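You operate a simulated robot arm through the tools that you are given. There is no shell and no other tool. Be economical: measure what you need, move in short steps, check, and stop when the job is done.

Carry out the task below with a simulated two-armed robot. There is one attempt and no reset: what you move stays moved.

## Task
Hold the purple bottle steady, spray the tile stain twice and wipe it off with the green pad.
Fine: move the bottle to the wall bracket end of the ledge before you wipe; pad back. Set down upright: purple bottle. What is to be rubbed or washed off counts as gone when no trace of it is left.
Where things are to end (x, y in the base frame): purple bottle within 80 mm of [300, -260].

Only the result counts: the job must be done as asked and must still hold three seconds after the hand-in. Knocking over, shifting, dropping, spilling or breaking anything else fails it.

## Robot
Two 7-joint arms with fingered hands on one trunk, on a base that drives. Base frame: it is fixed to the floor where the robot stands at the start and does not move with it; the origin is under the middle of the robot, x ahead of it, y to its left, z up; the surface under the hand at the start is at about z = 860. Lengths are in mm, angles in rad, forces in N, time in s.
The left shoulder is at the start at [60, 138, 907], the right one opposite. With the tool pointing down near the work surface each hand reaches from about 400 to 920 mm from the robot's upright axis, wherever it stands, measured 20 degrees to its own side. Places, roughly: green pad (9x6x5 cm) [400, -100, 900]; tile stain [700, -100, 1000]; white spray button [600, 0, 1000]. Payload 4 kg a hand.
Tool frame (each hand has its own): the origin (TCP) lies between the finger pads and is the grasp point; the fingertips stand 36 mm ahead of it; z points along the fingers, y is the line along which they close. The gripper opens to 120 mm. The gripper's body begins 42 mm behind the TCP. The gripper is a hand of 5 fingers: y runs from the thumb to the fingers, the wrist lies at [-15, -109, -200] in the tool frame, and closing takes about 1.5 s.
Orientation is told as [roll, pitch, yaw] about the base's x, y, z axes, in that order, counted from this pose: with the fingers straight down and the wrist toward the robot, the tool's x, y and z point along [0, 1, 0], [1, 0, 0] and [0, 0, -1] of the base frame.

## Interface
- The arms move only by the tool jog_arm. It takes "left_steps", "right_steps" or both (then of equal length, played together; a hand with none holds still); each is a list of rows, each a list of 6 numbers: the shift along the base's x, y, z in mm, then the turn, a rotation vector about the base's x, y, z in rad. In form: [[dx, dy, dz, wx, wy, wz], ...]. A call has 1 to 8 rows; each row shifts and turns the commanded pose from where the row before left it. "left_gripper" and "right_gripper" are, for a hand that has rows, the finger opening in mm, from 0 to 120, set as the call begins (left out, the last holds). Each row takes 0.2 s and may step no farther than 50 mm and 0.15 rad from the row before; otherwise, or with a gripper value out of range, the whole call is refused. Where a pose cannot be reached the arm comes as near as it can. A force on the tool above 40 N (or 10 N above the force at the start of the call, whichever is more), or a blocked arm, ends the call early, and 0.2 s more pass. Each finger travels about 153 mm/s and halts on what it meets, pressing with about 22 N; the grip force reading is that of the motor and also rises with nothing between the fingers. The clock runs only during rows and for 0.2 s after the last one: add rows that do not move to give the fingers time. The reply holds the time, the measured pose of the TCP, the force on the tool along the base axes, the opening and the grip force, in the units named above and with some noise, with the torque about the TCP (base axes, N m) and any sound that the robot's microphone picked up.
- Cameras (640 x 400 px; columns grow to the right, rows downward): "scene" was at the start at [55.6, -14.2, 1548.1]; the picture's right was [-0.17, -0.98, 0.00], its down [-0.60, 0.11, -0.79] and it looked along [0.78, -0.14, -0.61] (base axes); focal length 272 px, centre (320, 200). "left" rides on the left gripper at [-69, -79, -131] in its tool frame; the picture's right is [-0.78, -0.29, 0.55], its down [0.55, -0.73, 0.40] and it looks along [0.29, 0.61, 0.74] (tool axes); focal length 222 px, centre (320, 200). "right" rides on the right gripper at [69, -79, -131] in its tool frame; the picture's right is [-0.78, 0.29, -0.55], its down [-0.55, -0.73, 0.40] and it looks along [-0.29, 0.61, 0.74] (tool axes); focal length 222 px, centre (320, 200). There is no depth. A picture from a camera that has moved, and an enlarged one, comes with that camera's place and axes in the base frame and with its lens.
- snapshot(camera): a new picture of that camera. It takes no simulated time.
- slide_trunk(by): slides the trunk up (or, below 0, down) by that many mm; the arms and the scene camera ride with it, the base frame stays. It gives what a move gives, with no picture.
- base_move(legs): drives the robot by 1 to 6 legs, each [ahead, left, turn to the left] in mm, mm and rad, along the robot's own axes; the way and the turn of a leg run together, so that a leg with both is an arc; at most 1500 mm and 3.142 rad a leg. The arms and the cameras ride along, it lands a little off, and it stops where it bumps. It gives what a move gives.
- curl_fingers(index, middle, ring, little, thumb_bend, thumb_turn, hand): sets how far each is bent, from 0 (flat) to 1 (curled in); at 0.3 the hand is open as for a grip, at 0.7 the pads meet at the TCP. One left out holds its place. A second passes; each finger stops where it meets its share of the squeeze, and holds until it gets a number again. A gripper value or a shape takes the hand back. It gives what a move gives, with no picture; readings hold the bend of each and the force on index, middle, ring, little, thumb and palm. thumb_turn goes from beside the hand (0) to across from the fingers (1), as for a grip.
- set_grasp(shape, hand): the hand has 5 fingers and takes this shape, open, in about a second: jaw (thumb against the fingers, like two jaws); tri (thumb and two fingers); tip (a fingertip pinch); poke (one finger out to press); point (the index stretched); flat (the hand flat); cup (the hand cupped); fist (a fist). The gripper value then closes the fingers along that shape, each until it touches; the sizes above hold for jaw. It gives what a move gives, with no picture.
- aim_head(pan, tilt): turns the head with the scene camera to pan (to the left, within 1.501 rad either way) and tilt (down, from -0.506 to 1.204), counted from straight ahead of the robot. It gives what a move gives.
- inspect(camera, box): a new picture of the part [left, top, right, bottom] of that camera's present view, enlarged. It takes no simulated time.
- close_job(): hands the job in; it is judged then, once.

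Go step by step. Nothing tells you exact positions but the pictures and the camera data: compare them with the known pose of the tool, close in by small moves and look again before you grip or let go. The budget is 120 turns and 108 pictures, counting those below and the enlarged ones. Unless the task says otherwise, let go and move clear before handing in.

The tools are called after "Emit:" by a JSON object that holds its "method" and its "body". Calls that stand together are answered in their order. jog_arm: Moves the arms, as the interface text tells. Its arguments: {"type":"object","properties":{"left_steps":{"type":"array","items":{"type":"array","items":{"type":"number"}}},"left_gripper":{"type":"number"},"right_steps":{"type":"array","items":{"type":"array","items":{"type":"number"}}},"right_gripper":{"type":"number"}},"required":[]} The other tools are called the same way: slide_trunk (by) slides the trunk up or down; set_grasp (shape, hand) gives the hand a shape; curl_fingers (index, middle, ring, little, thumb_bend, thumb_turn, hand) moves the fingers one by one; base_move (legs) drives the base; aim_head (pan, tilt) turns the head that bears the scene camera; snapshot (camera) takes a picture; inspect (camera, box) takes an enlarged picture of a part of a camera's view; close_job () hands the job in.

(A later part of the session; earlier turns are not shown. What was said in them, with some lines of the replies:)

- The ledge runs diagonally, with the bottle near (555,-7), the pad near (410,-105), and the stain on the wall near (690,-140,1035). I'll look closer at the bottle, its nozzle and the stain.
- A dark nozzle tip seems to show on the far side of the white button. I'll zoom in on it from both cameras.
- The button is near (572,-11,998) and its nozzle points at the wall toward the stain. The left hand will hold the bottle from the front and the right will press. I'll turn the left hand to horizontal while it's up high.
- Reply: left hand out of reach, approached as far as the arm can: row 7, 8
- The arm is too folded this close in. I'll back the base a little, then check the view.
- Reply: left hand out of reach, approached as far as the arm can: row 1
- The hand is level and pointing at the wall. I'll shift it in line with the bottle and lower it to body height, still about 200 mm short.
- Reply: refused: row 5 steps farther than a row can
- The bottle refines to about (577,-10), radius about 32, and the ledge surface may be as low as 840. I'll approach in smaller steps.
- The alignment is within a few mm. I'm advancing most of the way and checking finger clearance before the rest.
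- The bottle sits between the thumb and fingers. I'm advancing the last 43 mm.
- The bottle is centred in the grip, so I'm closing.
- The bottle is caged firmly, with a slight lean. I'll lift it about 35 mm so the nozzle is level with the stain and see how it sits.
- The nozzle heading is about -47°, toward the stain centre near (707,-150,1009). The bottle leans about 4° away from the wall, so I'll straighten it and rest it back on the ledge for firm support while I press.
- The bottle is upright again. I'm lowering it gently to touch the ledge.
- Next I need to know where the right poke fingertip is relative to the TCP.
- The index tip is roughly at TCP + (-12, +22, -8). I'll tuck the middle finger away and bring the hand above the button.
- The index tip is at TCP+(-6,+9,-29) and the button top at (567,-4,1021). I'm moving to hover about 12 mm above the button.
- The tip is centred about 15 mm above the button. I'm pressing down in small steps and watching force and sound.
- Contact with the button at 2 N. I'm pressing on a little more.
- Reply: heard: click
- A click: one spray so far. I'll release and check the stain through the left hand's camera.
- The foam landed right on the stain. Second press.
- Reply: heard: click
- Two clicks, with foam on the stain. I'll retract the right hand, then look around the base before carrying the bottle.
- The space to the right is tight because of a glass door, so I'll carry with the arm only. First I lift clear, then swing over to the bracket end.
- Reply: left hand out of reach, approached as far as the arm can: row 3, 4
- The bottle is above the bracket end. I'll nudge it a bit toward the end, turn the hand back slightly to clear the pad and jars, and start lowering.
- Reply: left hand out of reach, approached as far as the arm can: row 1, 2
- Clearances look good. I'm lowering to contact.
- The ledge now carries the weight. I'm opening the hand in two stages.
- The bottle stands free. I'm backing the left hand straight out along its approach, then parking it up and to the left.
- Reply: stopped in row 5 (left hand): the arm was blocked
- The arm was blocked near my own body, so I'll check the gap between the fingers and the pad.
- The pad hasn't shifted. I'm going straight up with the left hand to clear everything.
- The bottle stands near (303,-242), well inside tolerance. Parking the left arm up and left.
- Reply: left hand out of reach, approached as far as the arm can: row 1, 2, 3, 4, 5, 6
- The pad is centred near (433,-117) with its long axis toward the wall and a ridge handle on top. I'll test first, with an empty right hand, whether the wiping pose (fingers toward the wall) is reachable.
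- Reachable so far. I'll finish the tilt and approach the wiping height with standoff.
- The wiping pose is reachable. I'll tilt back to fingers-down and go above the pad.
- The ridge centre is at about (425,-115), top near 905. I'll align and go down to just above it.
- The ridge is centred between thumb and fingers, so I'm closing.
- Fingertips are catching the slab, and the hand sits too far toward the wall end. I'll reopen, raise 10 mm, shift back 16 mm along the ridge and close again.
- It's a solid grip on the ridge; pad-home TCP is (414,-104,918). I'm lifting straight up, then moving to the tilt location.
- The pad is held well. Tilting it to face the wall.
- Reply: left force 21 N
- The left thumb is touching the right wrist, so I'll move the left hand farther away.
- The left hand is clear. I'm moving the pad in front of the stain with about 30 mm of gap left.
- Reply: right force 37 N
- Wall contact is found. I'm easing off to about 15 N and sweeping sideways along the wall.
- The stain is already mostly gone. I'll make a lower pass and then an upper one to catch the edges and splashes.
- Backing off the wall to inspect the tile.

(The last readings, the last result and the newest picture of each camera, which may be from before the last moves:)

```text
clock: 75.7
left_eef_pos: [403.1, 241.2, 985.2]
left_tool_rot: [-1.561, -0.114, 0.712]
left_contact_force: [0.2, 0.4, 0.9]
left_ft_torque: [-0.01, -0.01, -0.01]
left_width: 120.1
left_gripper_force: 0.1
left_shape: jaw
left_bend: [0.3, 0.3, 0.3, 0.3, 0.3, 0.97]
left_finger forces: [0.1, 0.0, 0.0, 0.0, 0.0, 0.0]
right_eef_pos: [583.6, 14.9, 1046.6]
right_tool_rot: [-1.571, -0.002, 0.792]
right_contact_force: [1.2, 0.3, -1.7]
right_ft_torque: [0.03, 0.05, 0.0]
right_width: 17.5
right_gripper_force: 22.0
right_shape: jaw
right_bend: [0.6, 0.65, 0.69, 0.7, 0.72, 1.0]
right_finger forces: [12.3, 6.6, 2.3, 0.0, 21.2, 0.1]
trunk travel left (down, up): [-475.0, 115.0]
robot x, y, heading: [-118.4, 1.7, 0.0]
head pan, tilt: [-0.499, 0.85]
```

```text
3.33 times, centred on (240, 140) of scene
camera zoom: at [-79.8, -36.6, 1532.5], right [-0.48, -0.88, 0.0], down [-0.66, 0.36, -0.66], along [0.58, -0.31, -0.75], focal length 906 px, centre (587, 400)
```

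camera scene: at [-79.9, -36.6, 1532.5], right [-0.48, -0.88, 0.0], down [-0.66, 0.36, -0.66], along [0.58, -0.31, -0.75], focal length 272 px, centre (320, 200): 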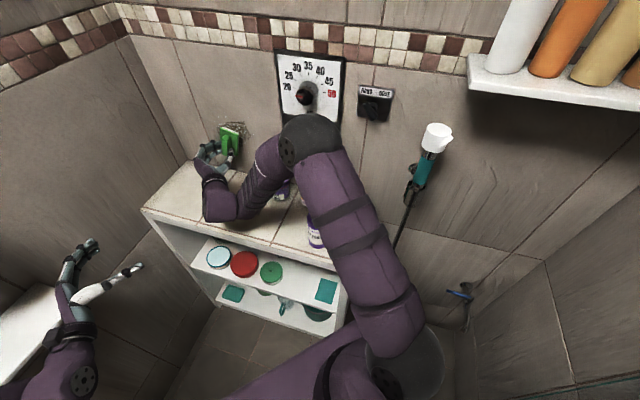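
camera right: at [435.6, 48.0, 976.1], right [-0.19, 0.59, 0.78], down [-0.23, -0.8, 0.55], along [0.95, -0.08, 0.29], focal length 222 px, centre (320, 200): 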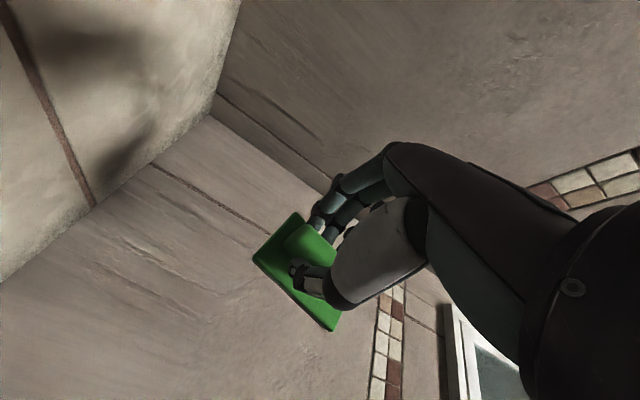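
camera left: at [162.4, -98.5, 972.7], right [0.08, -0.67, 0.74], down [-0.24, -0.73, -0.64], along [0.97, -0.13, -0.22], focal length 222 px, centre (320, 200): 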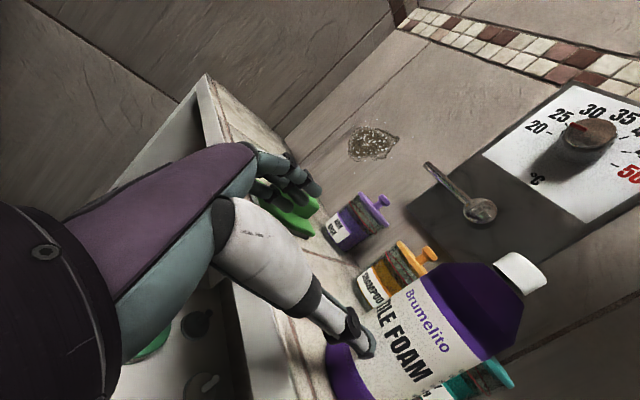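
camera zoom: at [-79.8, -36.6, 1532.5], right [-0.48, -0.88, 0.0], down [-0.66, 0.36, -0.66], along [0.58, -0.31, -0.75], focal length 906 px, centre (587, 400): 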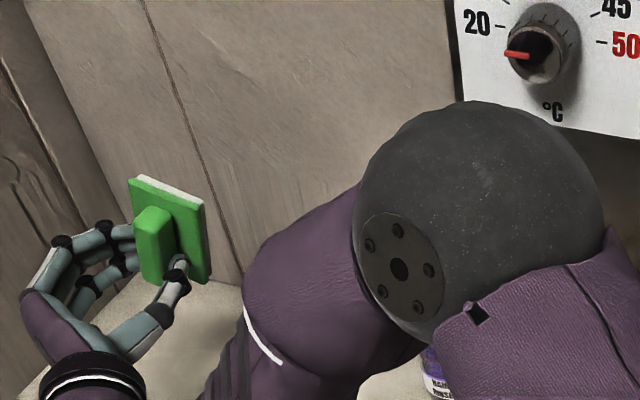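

The wall looks clean from here. I'll go up, tilt the pad back flat, and re-inspect the wall without the arm in the way.

Emit:
{"method": "jog_arm", "body": {"right_steps": [[-8, -10, 40, 0, 0, 0], [-8, -10, 45, 0, 0, 0], [-8, -10, 45, 0, 0, 0], [0, 0, 0, 0.1032, 0.1047, 0], [0, 0, 0, 0.1032, 0.1047, 0], [0, 0, 0, 0.1032, 0.1047, 0], [0, 0, 0, 0.1032, 0.1047, 0], [0, 0, 0, 0.1032, 0.1047, 0]]}}

Emit:
{"method": "jog_arm", "body": {"right_steps": [[0, 0, 0, 0.1032, 0.1047, 0], [0, 0, 0, 0.1032, 0.1047, 0], [0, 0, 0, 0.1032, 0.1047, 0], [0, 0, 0, 0.1032, 0.1047, 0], [0, 0, 0, 0.1032, 0.1047, 0], [0, 0, 0, 0.0487, 0.0494, 0], [0, 0, 0, 0, 0, 0]]}}

Emit:
{"method": "inspect", "body": {"camera": "scene", "box": [150, 80, 330, 200]}}

Emit:
{"method": "snapshot", "body": {"camera": "right"}}

```text
clock: 77.5
left_eef_pos: [402.3, 241.7, 982.9]
left_tool_rot: [-1.561, -0.115, 0.711]
left_contact_force: [0.9, 0.4, 0.9]
left_ft_torque: [-0.01, -0.01, 0.0]
left_width: 120.0
left_gripper_force: 0.0
left_shape: jaw
left_bend: [0.3, 0.3, 0.3, 0.3, 0.3, 0.97]
left_finger forces: [0.1, 0.1, 0.0, 0.0, 0.0, 0.0]
right_eef_pos: [559.0, -17.3, 1181.3]
right_tool_rot: [-0.836, -0.002, 0.794]
right_contact_force: [0.7, 0.7, -0.6]
right_ft_torque: [0.04, 0.01, -0.01]
right_width: 17.6
right_gripper_force: 21.5
right_shape: jaw
right_bend: [0.6, 0.65, 0.69, 0.7, 0.72, 1.0]
right_finger forces: [12.3, 6.6, 2.0, 0.0, 21.1, 0.1]
trunk travel left (down, up): [-475.0, 115.0]
robot x, y, heading: [-117.5, -2.2, 0.0]
head pan, tilt: [-0.499, 0.85]
```

```text
clock: 79.1
left_eef_pos: [403.1, 241.8, 985.3]
left_tool_rot: [-1.561, -0.114, 0.711]
left_contact_force: [1.0, 0.2, -0.2]
left_ft_torque: [-0.02, 0.02, 0.01]
left_width: 119.8
left_gripper_force: 0.0
left_shape: jaw
left_bend: [0.3, 0.3, 0.3, 0.3, 0.3, 0.97]
left_finger forces: [0.1, 0.1, 0.1, 0.0, 0.1, 0.0]
right_eef_pos: [561.2, -17.3, 1180.4]
right_tool_rot: [-0.034, -0.001, 0.792]
right_contact_force: [0.4, 0.0, -1.4]
right_ft_torque: [0.0, 0.0, -0.02]
right_width: 18.0
right_gripper_force: 22.0
right_shape: jaw
right_bend: [0.6, 0.65, 0.69, 0.7, 0.72, 1.0]
right_finger forces: [12.2, 6.6, 2.2, 0.0, 21.0, 0.0]
trunk travel left (down, up): [-475.0, 115.0]
robot x, y, heading: [-120.6, -1.8, 0.001]
head pan, tilt: [-0.499, 0.85]
```

```text
3.33 times, centred on (240, 140) of scene
camera zoom: at [-79.9, -36.6, 1532.5], right [-0.48, -0.88, 0.0], down [-0.66, 0.36, -0.66], along [0.58, -0.31, -0.75], focal length 906 px, centre (587, 400)
```

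zoom: 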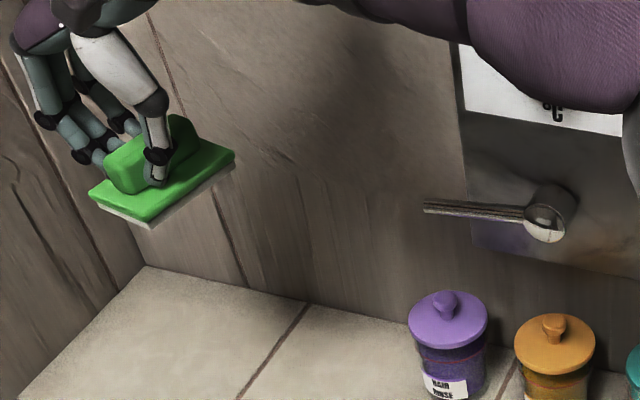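

```text
24 pictures are left
camera right: at [453.7, -23.7, 1308.2], right [0.75, -0.33, 0.57], down [-0.12, -0.92, -0.38], along [0.65, 0.22, -0.73], focal length 222 px, centre (320, 200)
```

right: 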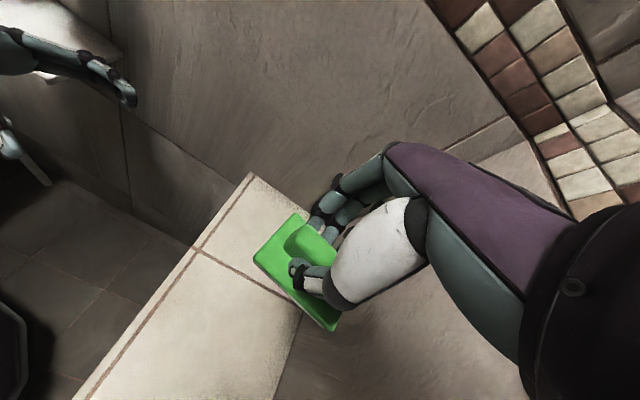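

Emit:
{"method": "jog_arm", "body": {"right_steps": [[-30, -20, -20, 0.024, 0.024, 0], [-30, -20, -30, 0, 0, 0], [-30, -15, -35, 0, 0, 0], [-30, -15, -35, 0, 0, 0], [-20, -10, -40, 0, 0, 0], [-7, -7, -20, 0, 0, 0], [0, 0, 0, 0, 0, 0]]}}

Emit:
{"method": "inspect", "body": {"camera": "scene", "box": [190, 95, 280, 165]}}

Emit:
{"method": "inspect", "body": {"camera": "scene", "box": [200, 150, 360, 270]}}

Emit:
{"method": "inspect", "body": {"camera": "right", "box": [180, 180, 380, 360]}}

```text
clock: 80.7
left_eef_pos: [403.0, 242.1, 984.5]
left_tool_rot: [-1.561, -0.112, 0.711]
left_contact_force: [0.3, -0.7, -0.2]
left_ft_torque: [0.02, -0.02, -0.02]
left_width: 119.8
left_gripper_force: 0.0
left_shape: jaw
left_bend: [0.3, 0.3, 0.3, 0.3, 0.3, 0.97]
left_finger forces: [0.0, 0.1, 0.1, 0.1, 0.0, 0.1]
right_eef_pos: [415.3, -105.9, 1000.8]
right_tool_rot: [0.0, 0.001, 0.793]
right_contact_force: [-0.2, 0.8, -0.5]
right_ft_torque: [0.0, 0.01, -0.01]
right_width: 17.6
right_gripper_force: 21.7
right_shape: jaw
right_bend: [0.6, 0.65, 0.69, 0.7, 0.72, 1.0]
right_finger forces: [12.1, 6.5, 2.2, 0.0, 20.9, 0.1]
trunk travel left (down, up): [-475.0, 115.0]
robot x, y, heading: [-120.1, -1.2, -0.002]
head pan, tilt: [-0.499, 0.85]
```

```text
5.71 times, centred on (235, 130) of scene
camera zoom: at [-80.0, -36.6, 1532.5], right [-0.48, -0.88, 0.0], down [-0.66, 0.36, -0.66], along [0.58, -0.31, -0.75], focal length 1554 px, centre (806, 600)
```

zoom: 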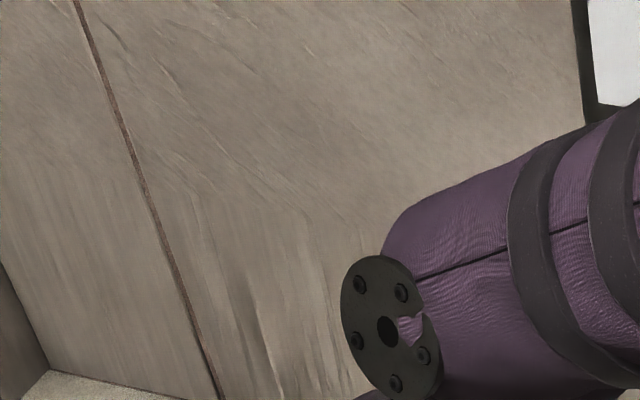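

```text
3.33 times, centred on (280, 210) of scene
camera zoom: at [-80.0, -36.6, 1532.5], right [-0.48, -0.88, 0.0], down [-0.66, 0.36, -0.66], along [0.58, -0.31, -0.75], focal length 906 px, centre (453, 167)
```

zoom: 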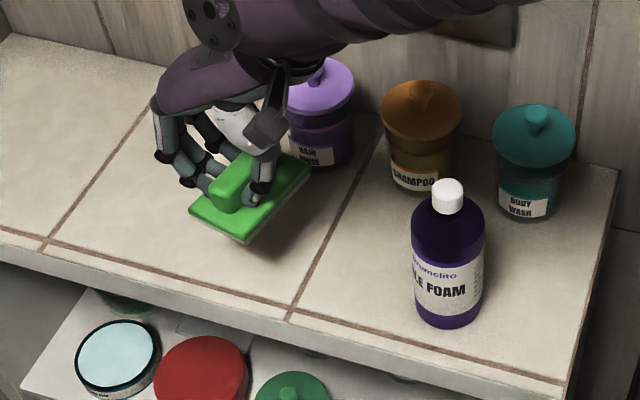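

```text
2.22 times, centred on (280, 270) of right
camera zoom: at [310.5, -114.1, 1131.0], right [0.76, -0.34, 0.55], down [-0.13, -0.91, -0.4], along [0.63, 0.24, -0.74], focal length 494 px, centre (409, 44)
```

zoom: 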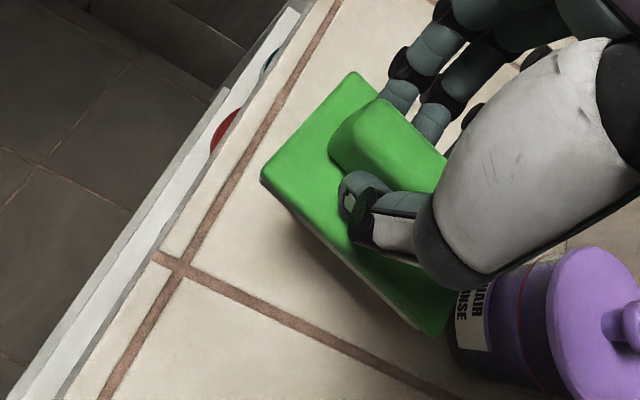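

The wall is clean (only tile texture). The pad twisted about 0.2 rad in the grip earlier, so I'll turn it back and lower it to its home spot.

Emit:
{"method": "jog_arm", "body": {"right_steps": [[0, 0, -10, 0, 0, 0.1], [-1, 0.5, -25, 0, 0, 0.1], [0, 0, -25, 0, 0, 0], [0, 0, -15, 0, 0, 0], [0, 0, -4, 0, 0, 0], [0, 0, 0, 0, 0, 0]]}}

Emit:
{"method": "inspect", "body": {"camera": "scene", "box": [220, 180, 320, 255]}}

```text
clock: 82.1
left_eef_pos: [402.7, 241.9, 984.6]
left_tool_rot: [-1.562, -0.115, 0.713]
left_contact_force: [0.7, -0.5, 0.1]
left_ft_torque: [-0.05, 0.02, -0.02]
left_width: 119.9
left_gripper_force: 0.2
left_shape: jaw
left_bend: [0.3, 0.3, 0.3, 0.3, 0.3, 0.97]
left_finger forces: [0.0, 0.0, 0.1, 0.0, 0.0, 0.1]
right_eef_pos: [412.6, -103.9, 920.1]
right_tool_rot: [0.0, -0.002, 0.992]
right_contact_force: [-0.2, -0.7, -0.4]
right_ft_torque: [0.06, 0.0, 0.0]
right_width: 17.5
right_gripper_force: 22.2
right_shape: jaw
right_bend: [0.6, 0.65, 0.69, 0.7, 0.72, 1.0]
right_finger forces: [12.2, 6.6, 2.2, 0.1, 21.1, 0.1]
trunk travel left (down, up): [-475.0, 115.0]
robot x, y, heading: [-120.2, 0.9, -0.001]
head pan, tilt: [-0.499, 0.85]
```

```text
5.33 times, centred on (270, 218) of scene
camera zoom: at [-79.9, -36.7, 1532.5], right [-0.48, -0.88, 0.0], down [-0.66, 0.36, -0.66], along [0.58, -0.31, -0.75], focal length 1450 px, centre (587, 107)
```

zoom: 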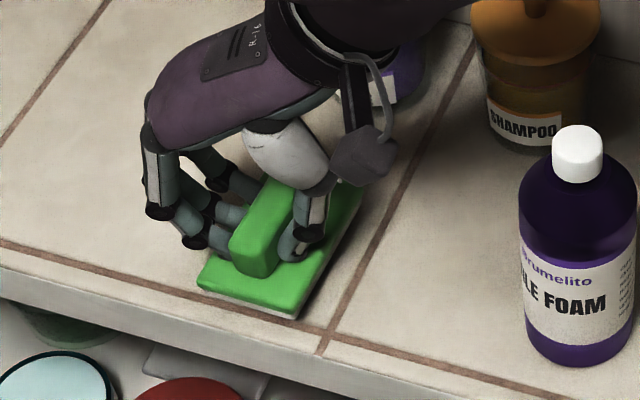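

The pad matches its original outline. Lowering the last millimetres to contact.

Emit:
{"method": "jog_arm", "body": {"right_steps": [[0, 0, -2, 0, 0, 0], [0, 0, -2, 0, 0, 0], [0, 0, 0, 0, 0, 0]]}}

```text
clock: 82.9
left_eef_pos: [403.1, 242.8, 984.7]
left_tool_rot: [-1.562, -0.115, 0.713]
left_contact_force: [-0.3, 0.7, -0.8]
left_ft_torque: [0.03, -0.03, 0.01]
left_width: 119.7
left_gripper_force: 0.0
left_shape: jaw
left_bend: [0.3, 0.3, 0.3, 0.3, 0.3, 0.97]
left_finger forces: [0.0, 0.0, 0.0, 0.1, 0.1, 0.0]
right_eef_pos: [410.9, -103.6, 915.8]
right_tool_rot: [0.001, -0.001, 0.992]
right_contact_force: [-0.7, 0.0, -1.0]
right_ft_torque: [0.0, 0.0, 0.01]
right_width: 18.1
right_gripper_force: 21.9
right_shape: jaw
right_bend: [0.6, 0.65, 0.69, 0.7, 0.72, 1.0]
right_finger forces: [12.1, 6.6, 2.2, 0.0, 21.0, 0.1]
trunk travel left (down, up): [-475.0, 115.0]
robot x, y, heading: [-117.9, 0.5, 0.008]
head pan, tilt: [-0.499, 0.85]
```

Emit:
{"method": "jog_arm", "body": {"right_steps": [[1, 0, -2, 0, 0, 0], [0, 0, -1, 0, 0, 0], [0, 0, 0, 0, 0, 0]]}}

Emit:
{"method": "inspect", "body": {"camera": "scene", "box": [220, 180, 320, 255]}}

```text
clock: 83.7
left_eef_pos: [402.9, 242.2, 983.9]
left_tool_rot: [-1.561, -0.112, 0.711]
left_contact_force: [-0.4, 0.2, -0.2]
left_ft_torque: [-0.03, -0.02, 0.01]
left_width: 120.0
left_gripper_force: 0.1
left_shape: jaw
left_bend: [0.3, 0.3, 0.3, 0.3, 0.3, 0.97]
left_finger forces: [0.1, 0.1, 0.0, 0.0, 0.0, 0.0]
right_eef_pos: [413.3, -105.1, 913.8]
right_tool_rot: [0.0, 0.0, 0.99]
right_contact_force: [-1.0, -0.9, 2.7]
right_ft_torque: [0.02, -0.08, -0.04]
right_width: 17.3
right_gripper_force: 22.2
right_shape: jaw
right_bend: [0.6, 0.65, 0.69, 0.7, 0.72, 1.0]
right_finger forces: [12.2, 6.7, 2.0, 0.1, 21.3, 0.1]
trunk travel left (down, up): [-475.0, 115.0]
robot x, y, heading: [-118.0, -1.2, 0.002]
head pan, tilt: [-0.499, 0.85]
```

```text
5.33 times, centred on (270, 218) of scene
camera zoom: at [-80.1, -36.7, 1532.6], right [-0.48, -0.88, 0.0], down [-0.66, 0.36, -0.66], along [0.58, -0.31, -0.75], focal length 1450 px, centre (587, 107)
```

zoom: 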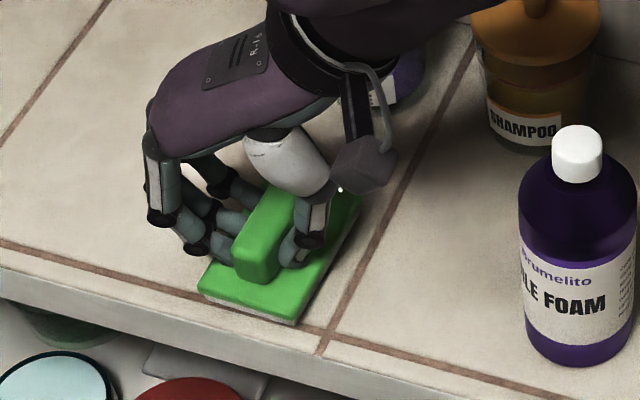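

Contact felt (2.7 N). I'm releasing the pad and lifting straight up.

Emit:
{"method": "jog_arm", "body": {"right_steps": [[0, 0, 0, 0, 0, 0], [0, 0, 0, 0, 0, 0], [0, 0, 0, 0, 0, 0], [0, 0, 0, 0, 0, 0], [0, 0, 0, 0, 0, 0]], "right_gripper": 120}}

Emit:
{"method": "jog_arm", "body": {"right_steps": [[0, 0, 15, 0, 0, 0], [0, 0, 30, 0, 0, 0], [0, 0, 40, 0, 0, 0], [0, 0, 40, 0, 0, 0], [-10, 0, 45, 0, 0, -0.1], [-15, -10, 45, 0, 0, -0.1], [-20, -20, 40, 0, 0, -0.1], [-20, -20, 40, 0, 0, -0.1]]}}

Emit:
{"method": "snapshot", "body": {"camera": "scene"}}

Emit:
{"method": "inspect", "body": {"camera": "scene", "box": [190, 90, 350, 260]}}

```text
clock: 84.9
left_eef_pos: [401.7, 241.6, 984.2]
left_tool_rot: [-1.562, -0.116, 0.713]
left_contact_force: [0.2, 0.1, 1.2]
left_ft_torque: [0.01, -0.01, 0.0]
left_width: 119.7
left_gripper_force: 0.0
left_shape: jaw
left_bend: [0.3, 0.3, 0.3, 0.3, 0.3, 0.97]
left_finger forces: [0.0, 0.0, 0.0, 0.0, 0.1, 0.0]
right_eef_pos: [413.0, -103.6, 914.0]
right_tool_rot: [0.0, 0.002, 0.991]
right_contact_force: [0.0, -0.1, -0.1]
right_ft_torque: [-0.01, 0.0, 0.04]
right_width: 119.8
right_gripper_force: 0.0
right_shape: jaw
right_bend: [0.3, 0.3, 0.3, 0.3, 0.3, 0.97]
right_finger forces: [0.0, 0.1, 0.0, 0.0, 0.0, 0.0]
trunk travel left (down, up): [-475.0, 115.0]
robot x, y, heading: [-121.3, 0.2, 0.003]
head pan, tilt: [-0.499, 0.85]
```

```text
clock: 86.7
left_eef_pos: [401.9, 241.1, 985.2]
left_tool_rot: [-1.562, -0.115, 0.715]
left_contact_force: [0.2, 0.1, -0.3]
left_ft_torque: [-0.01, -0.02, -0.03]
left_width: 120.0
left_gripper_force: 0.1
left_shape: jaw
left_bend: [0.3, 0.3, 0.3, 0.3, 0.3, 0.97]
left_finger forces: [0.1, 0.1, 0.0, 0.0, 0.1, 0.0]
right_eef_pos: [344.8, -152.3, 1210.6]
right_tool_rot: [0.004, 0.0, 0.589]
right_contact_force: [-0.3, 0.1, -0.2]
right_ft_torque: [-0.02, -0.05, 0.0]
right_width: 119.7
right_gripper_force: 0.0
right_shape: jaw
right_bend: [0.3, 0.3, 0.3, 0.3, 0.3, 0.97]
right_finger forces: [0.0, 0.0, 0.0, 0.1, 0.0, 0.1]
trunk travel left (down, up): [-475.0, 115.0]
robot x, y, heading: [-120.2, -0.8, -0.002]
head pan, tilt: [-0.499, 0.85]
```

```text
18 pictures are left
camera scene: at [-80.8, -36.8, 1532.5], right [-0.48, -0.88, 0.0], down [-0.66, 0.36, -0.66], along [0.58, -0.31, -0.75], focal length 272 px, centre (320, 200)
```

scene: 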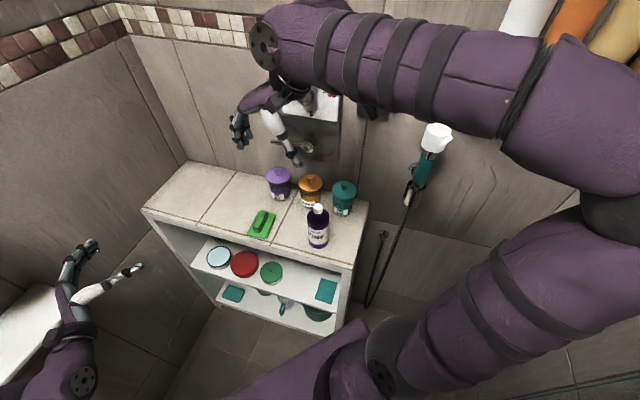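

```text
2.35 times, centred on (270, 175) of scene
camera zoom: at [-80.8, -36.8, 1532.5], right [-0.48, -0.88, 0.0], down [-0.66, 0.36, -0.66], along [0.58, -0.31, -0.75], focal length 640 px, centre (438, 259)
```

zoom: 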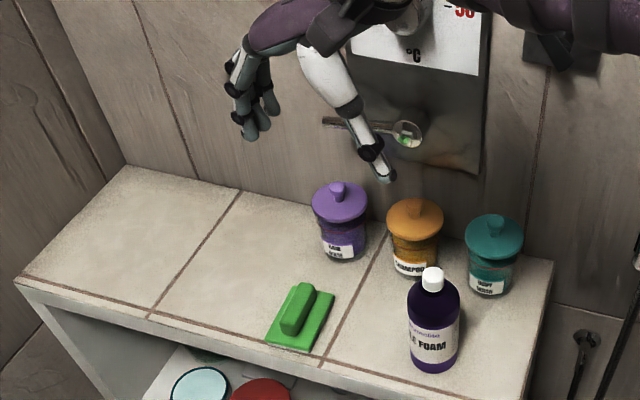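

Pad and bottle are in place. I'm moving the right arm fully clear for one last wall check.

Emit:
{"method": "jog_arm", "body": {"right_steps": [[-10, -20, 30, 0, 0, -0.1], [-10, -20, 30, 0, 0, -0.1], [-10, -20, 30, 0, 0, -0.1], [-10, -20, 10, 0, 0, -0.1], [0, 0, 0, 0, 0, -0.1], [0, 0, 0, 0, 0, 0]]}}

Emit:
{"method": "inspect", "body": {"camera": "scene", "box": [180, 90, 280, 170]}}

Emit:
{"method": "inspect", "body": {"camera": "right", "box": [130, 60, 350, 300]}}

```text
clock: 88.1
left_eef_pos: [402.4, 242.2, 985.4]
left_tool_rot: [-1.563, -0.113, 0.713]
left_contact_force: [0.3, -1.2, -0.9]
left_ft_torque: [-0.05, 0.03, 0.02]
left_width: 119.8
left_gripper_force: 0.1
left_shape: jaw
left_bend: [0.3, 0.3, 0.3, 0.3, 0.3, 0.97]
left_finger forces: [0.0, 0.0, 0.0, 0.0, 0.0, 0.1]
right_eef_pos: [307.6, -234.9, 1309.5]
right_tool_rot: [0.002, 0.0, 0.088]
right_contact_force: [-0.2, -0.3, 0.5]
right_ft_torque: [0.0, 0.01, -0.02]
right_width: 119.6
right_gripper_force: 0.0
right_shape: jaw
right_bend: [0.3, 0.3, 0.3, 0.3, 0.3, 0.97]
right_finger forces: [0.1, 0.1, 0.0, 0.0, 0.0, 0.0]
trunk travel left (down, up): [-475.0, 115.0]
robot x, y, heading: [-118.7, -1.2, 0.006]
head pan, tilt: [-0.499, 0.85]
```

```text
5.00 times, centred on (230, 130) of scene
camera zoom: at [-80.1, -36.7, 1532.5], right [-0.48, -0.88, 0.0], down [-0.66, 0.36, -0.66], along [0.58, -0.31, -0.75], focal length 1360 px, centre (770, 550)
```

zoom: 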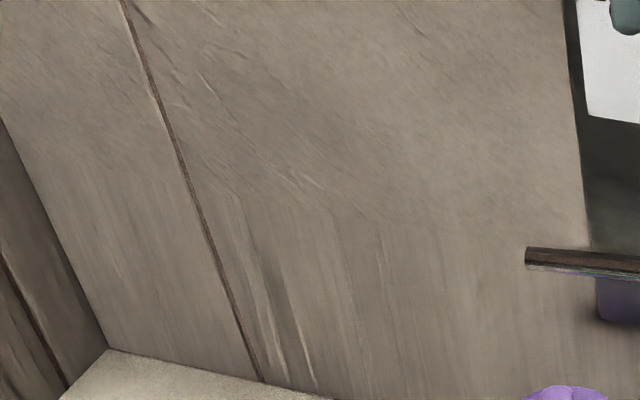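

```text
1.67 times, centred on (240, 180) of right
camera zoom: at [222.4, -173.5, 1440.9], right [0.36, -0.76, 0.55], down [-0.68, -0.61, -0.4], along [0.64, -0.23, -0.74], focal length 370 px, centre (453, 233)
```

zoom: 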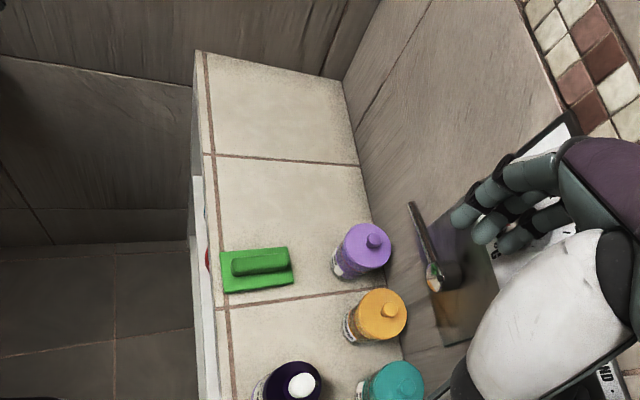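

The wall shows no trace of the stain or foam. The pad is back in its spot, the bottle stands upright at the bracket end, and both hands are empty and clear, so I'm handing in.

Emit:
{"method": "close_job", "body": {}}

```text
The job is handed in.
```

I sprayed the tile stain twice, moved the purple bottle to the bracket end, wiped the stain off with the green pad and put the pad back.

- **Stain:** the final pictures show no trace of it or of the foam.
- **Bottle:** it stands upright at about (303, -242), roughly 18 mm from the target.
- **Pad:** it twisted about 0.2 rad in the grip, so I turned it back before setting it down. It matches its original outline.
- **Contact:** my left thumb briefly pressed against my own right arm while I was moving the pad to the wall. The pictures show nothing else on the ledge moved.
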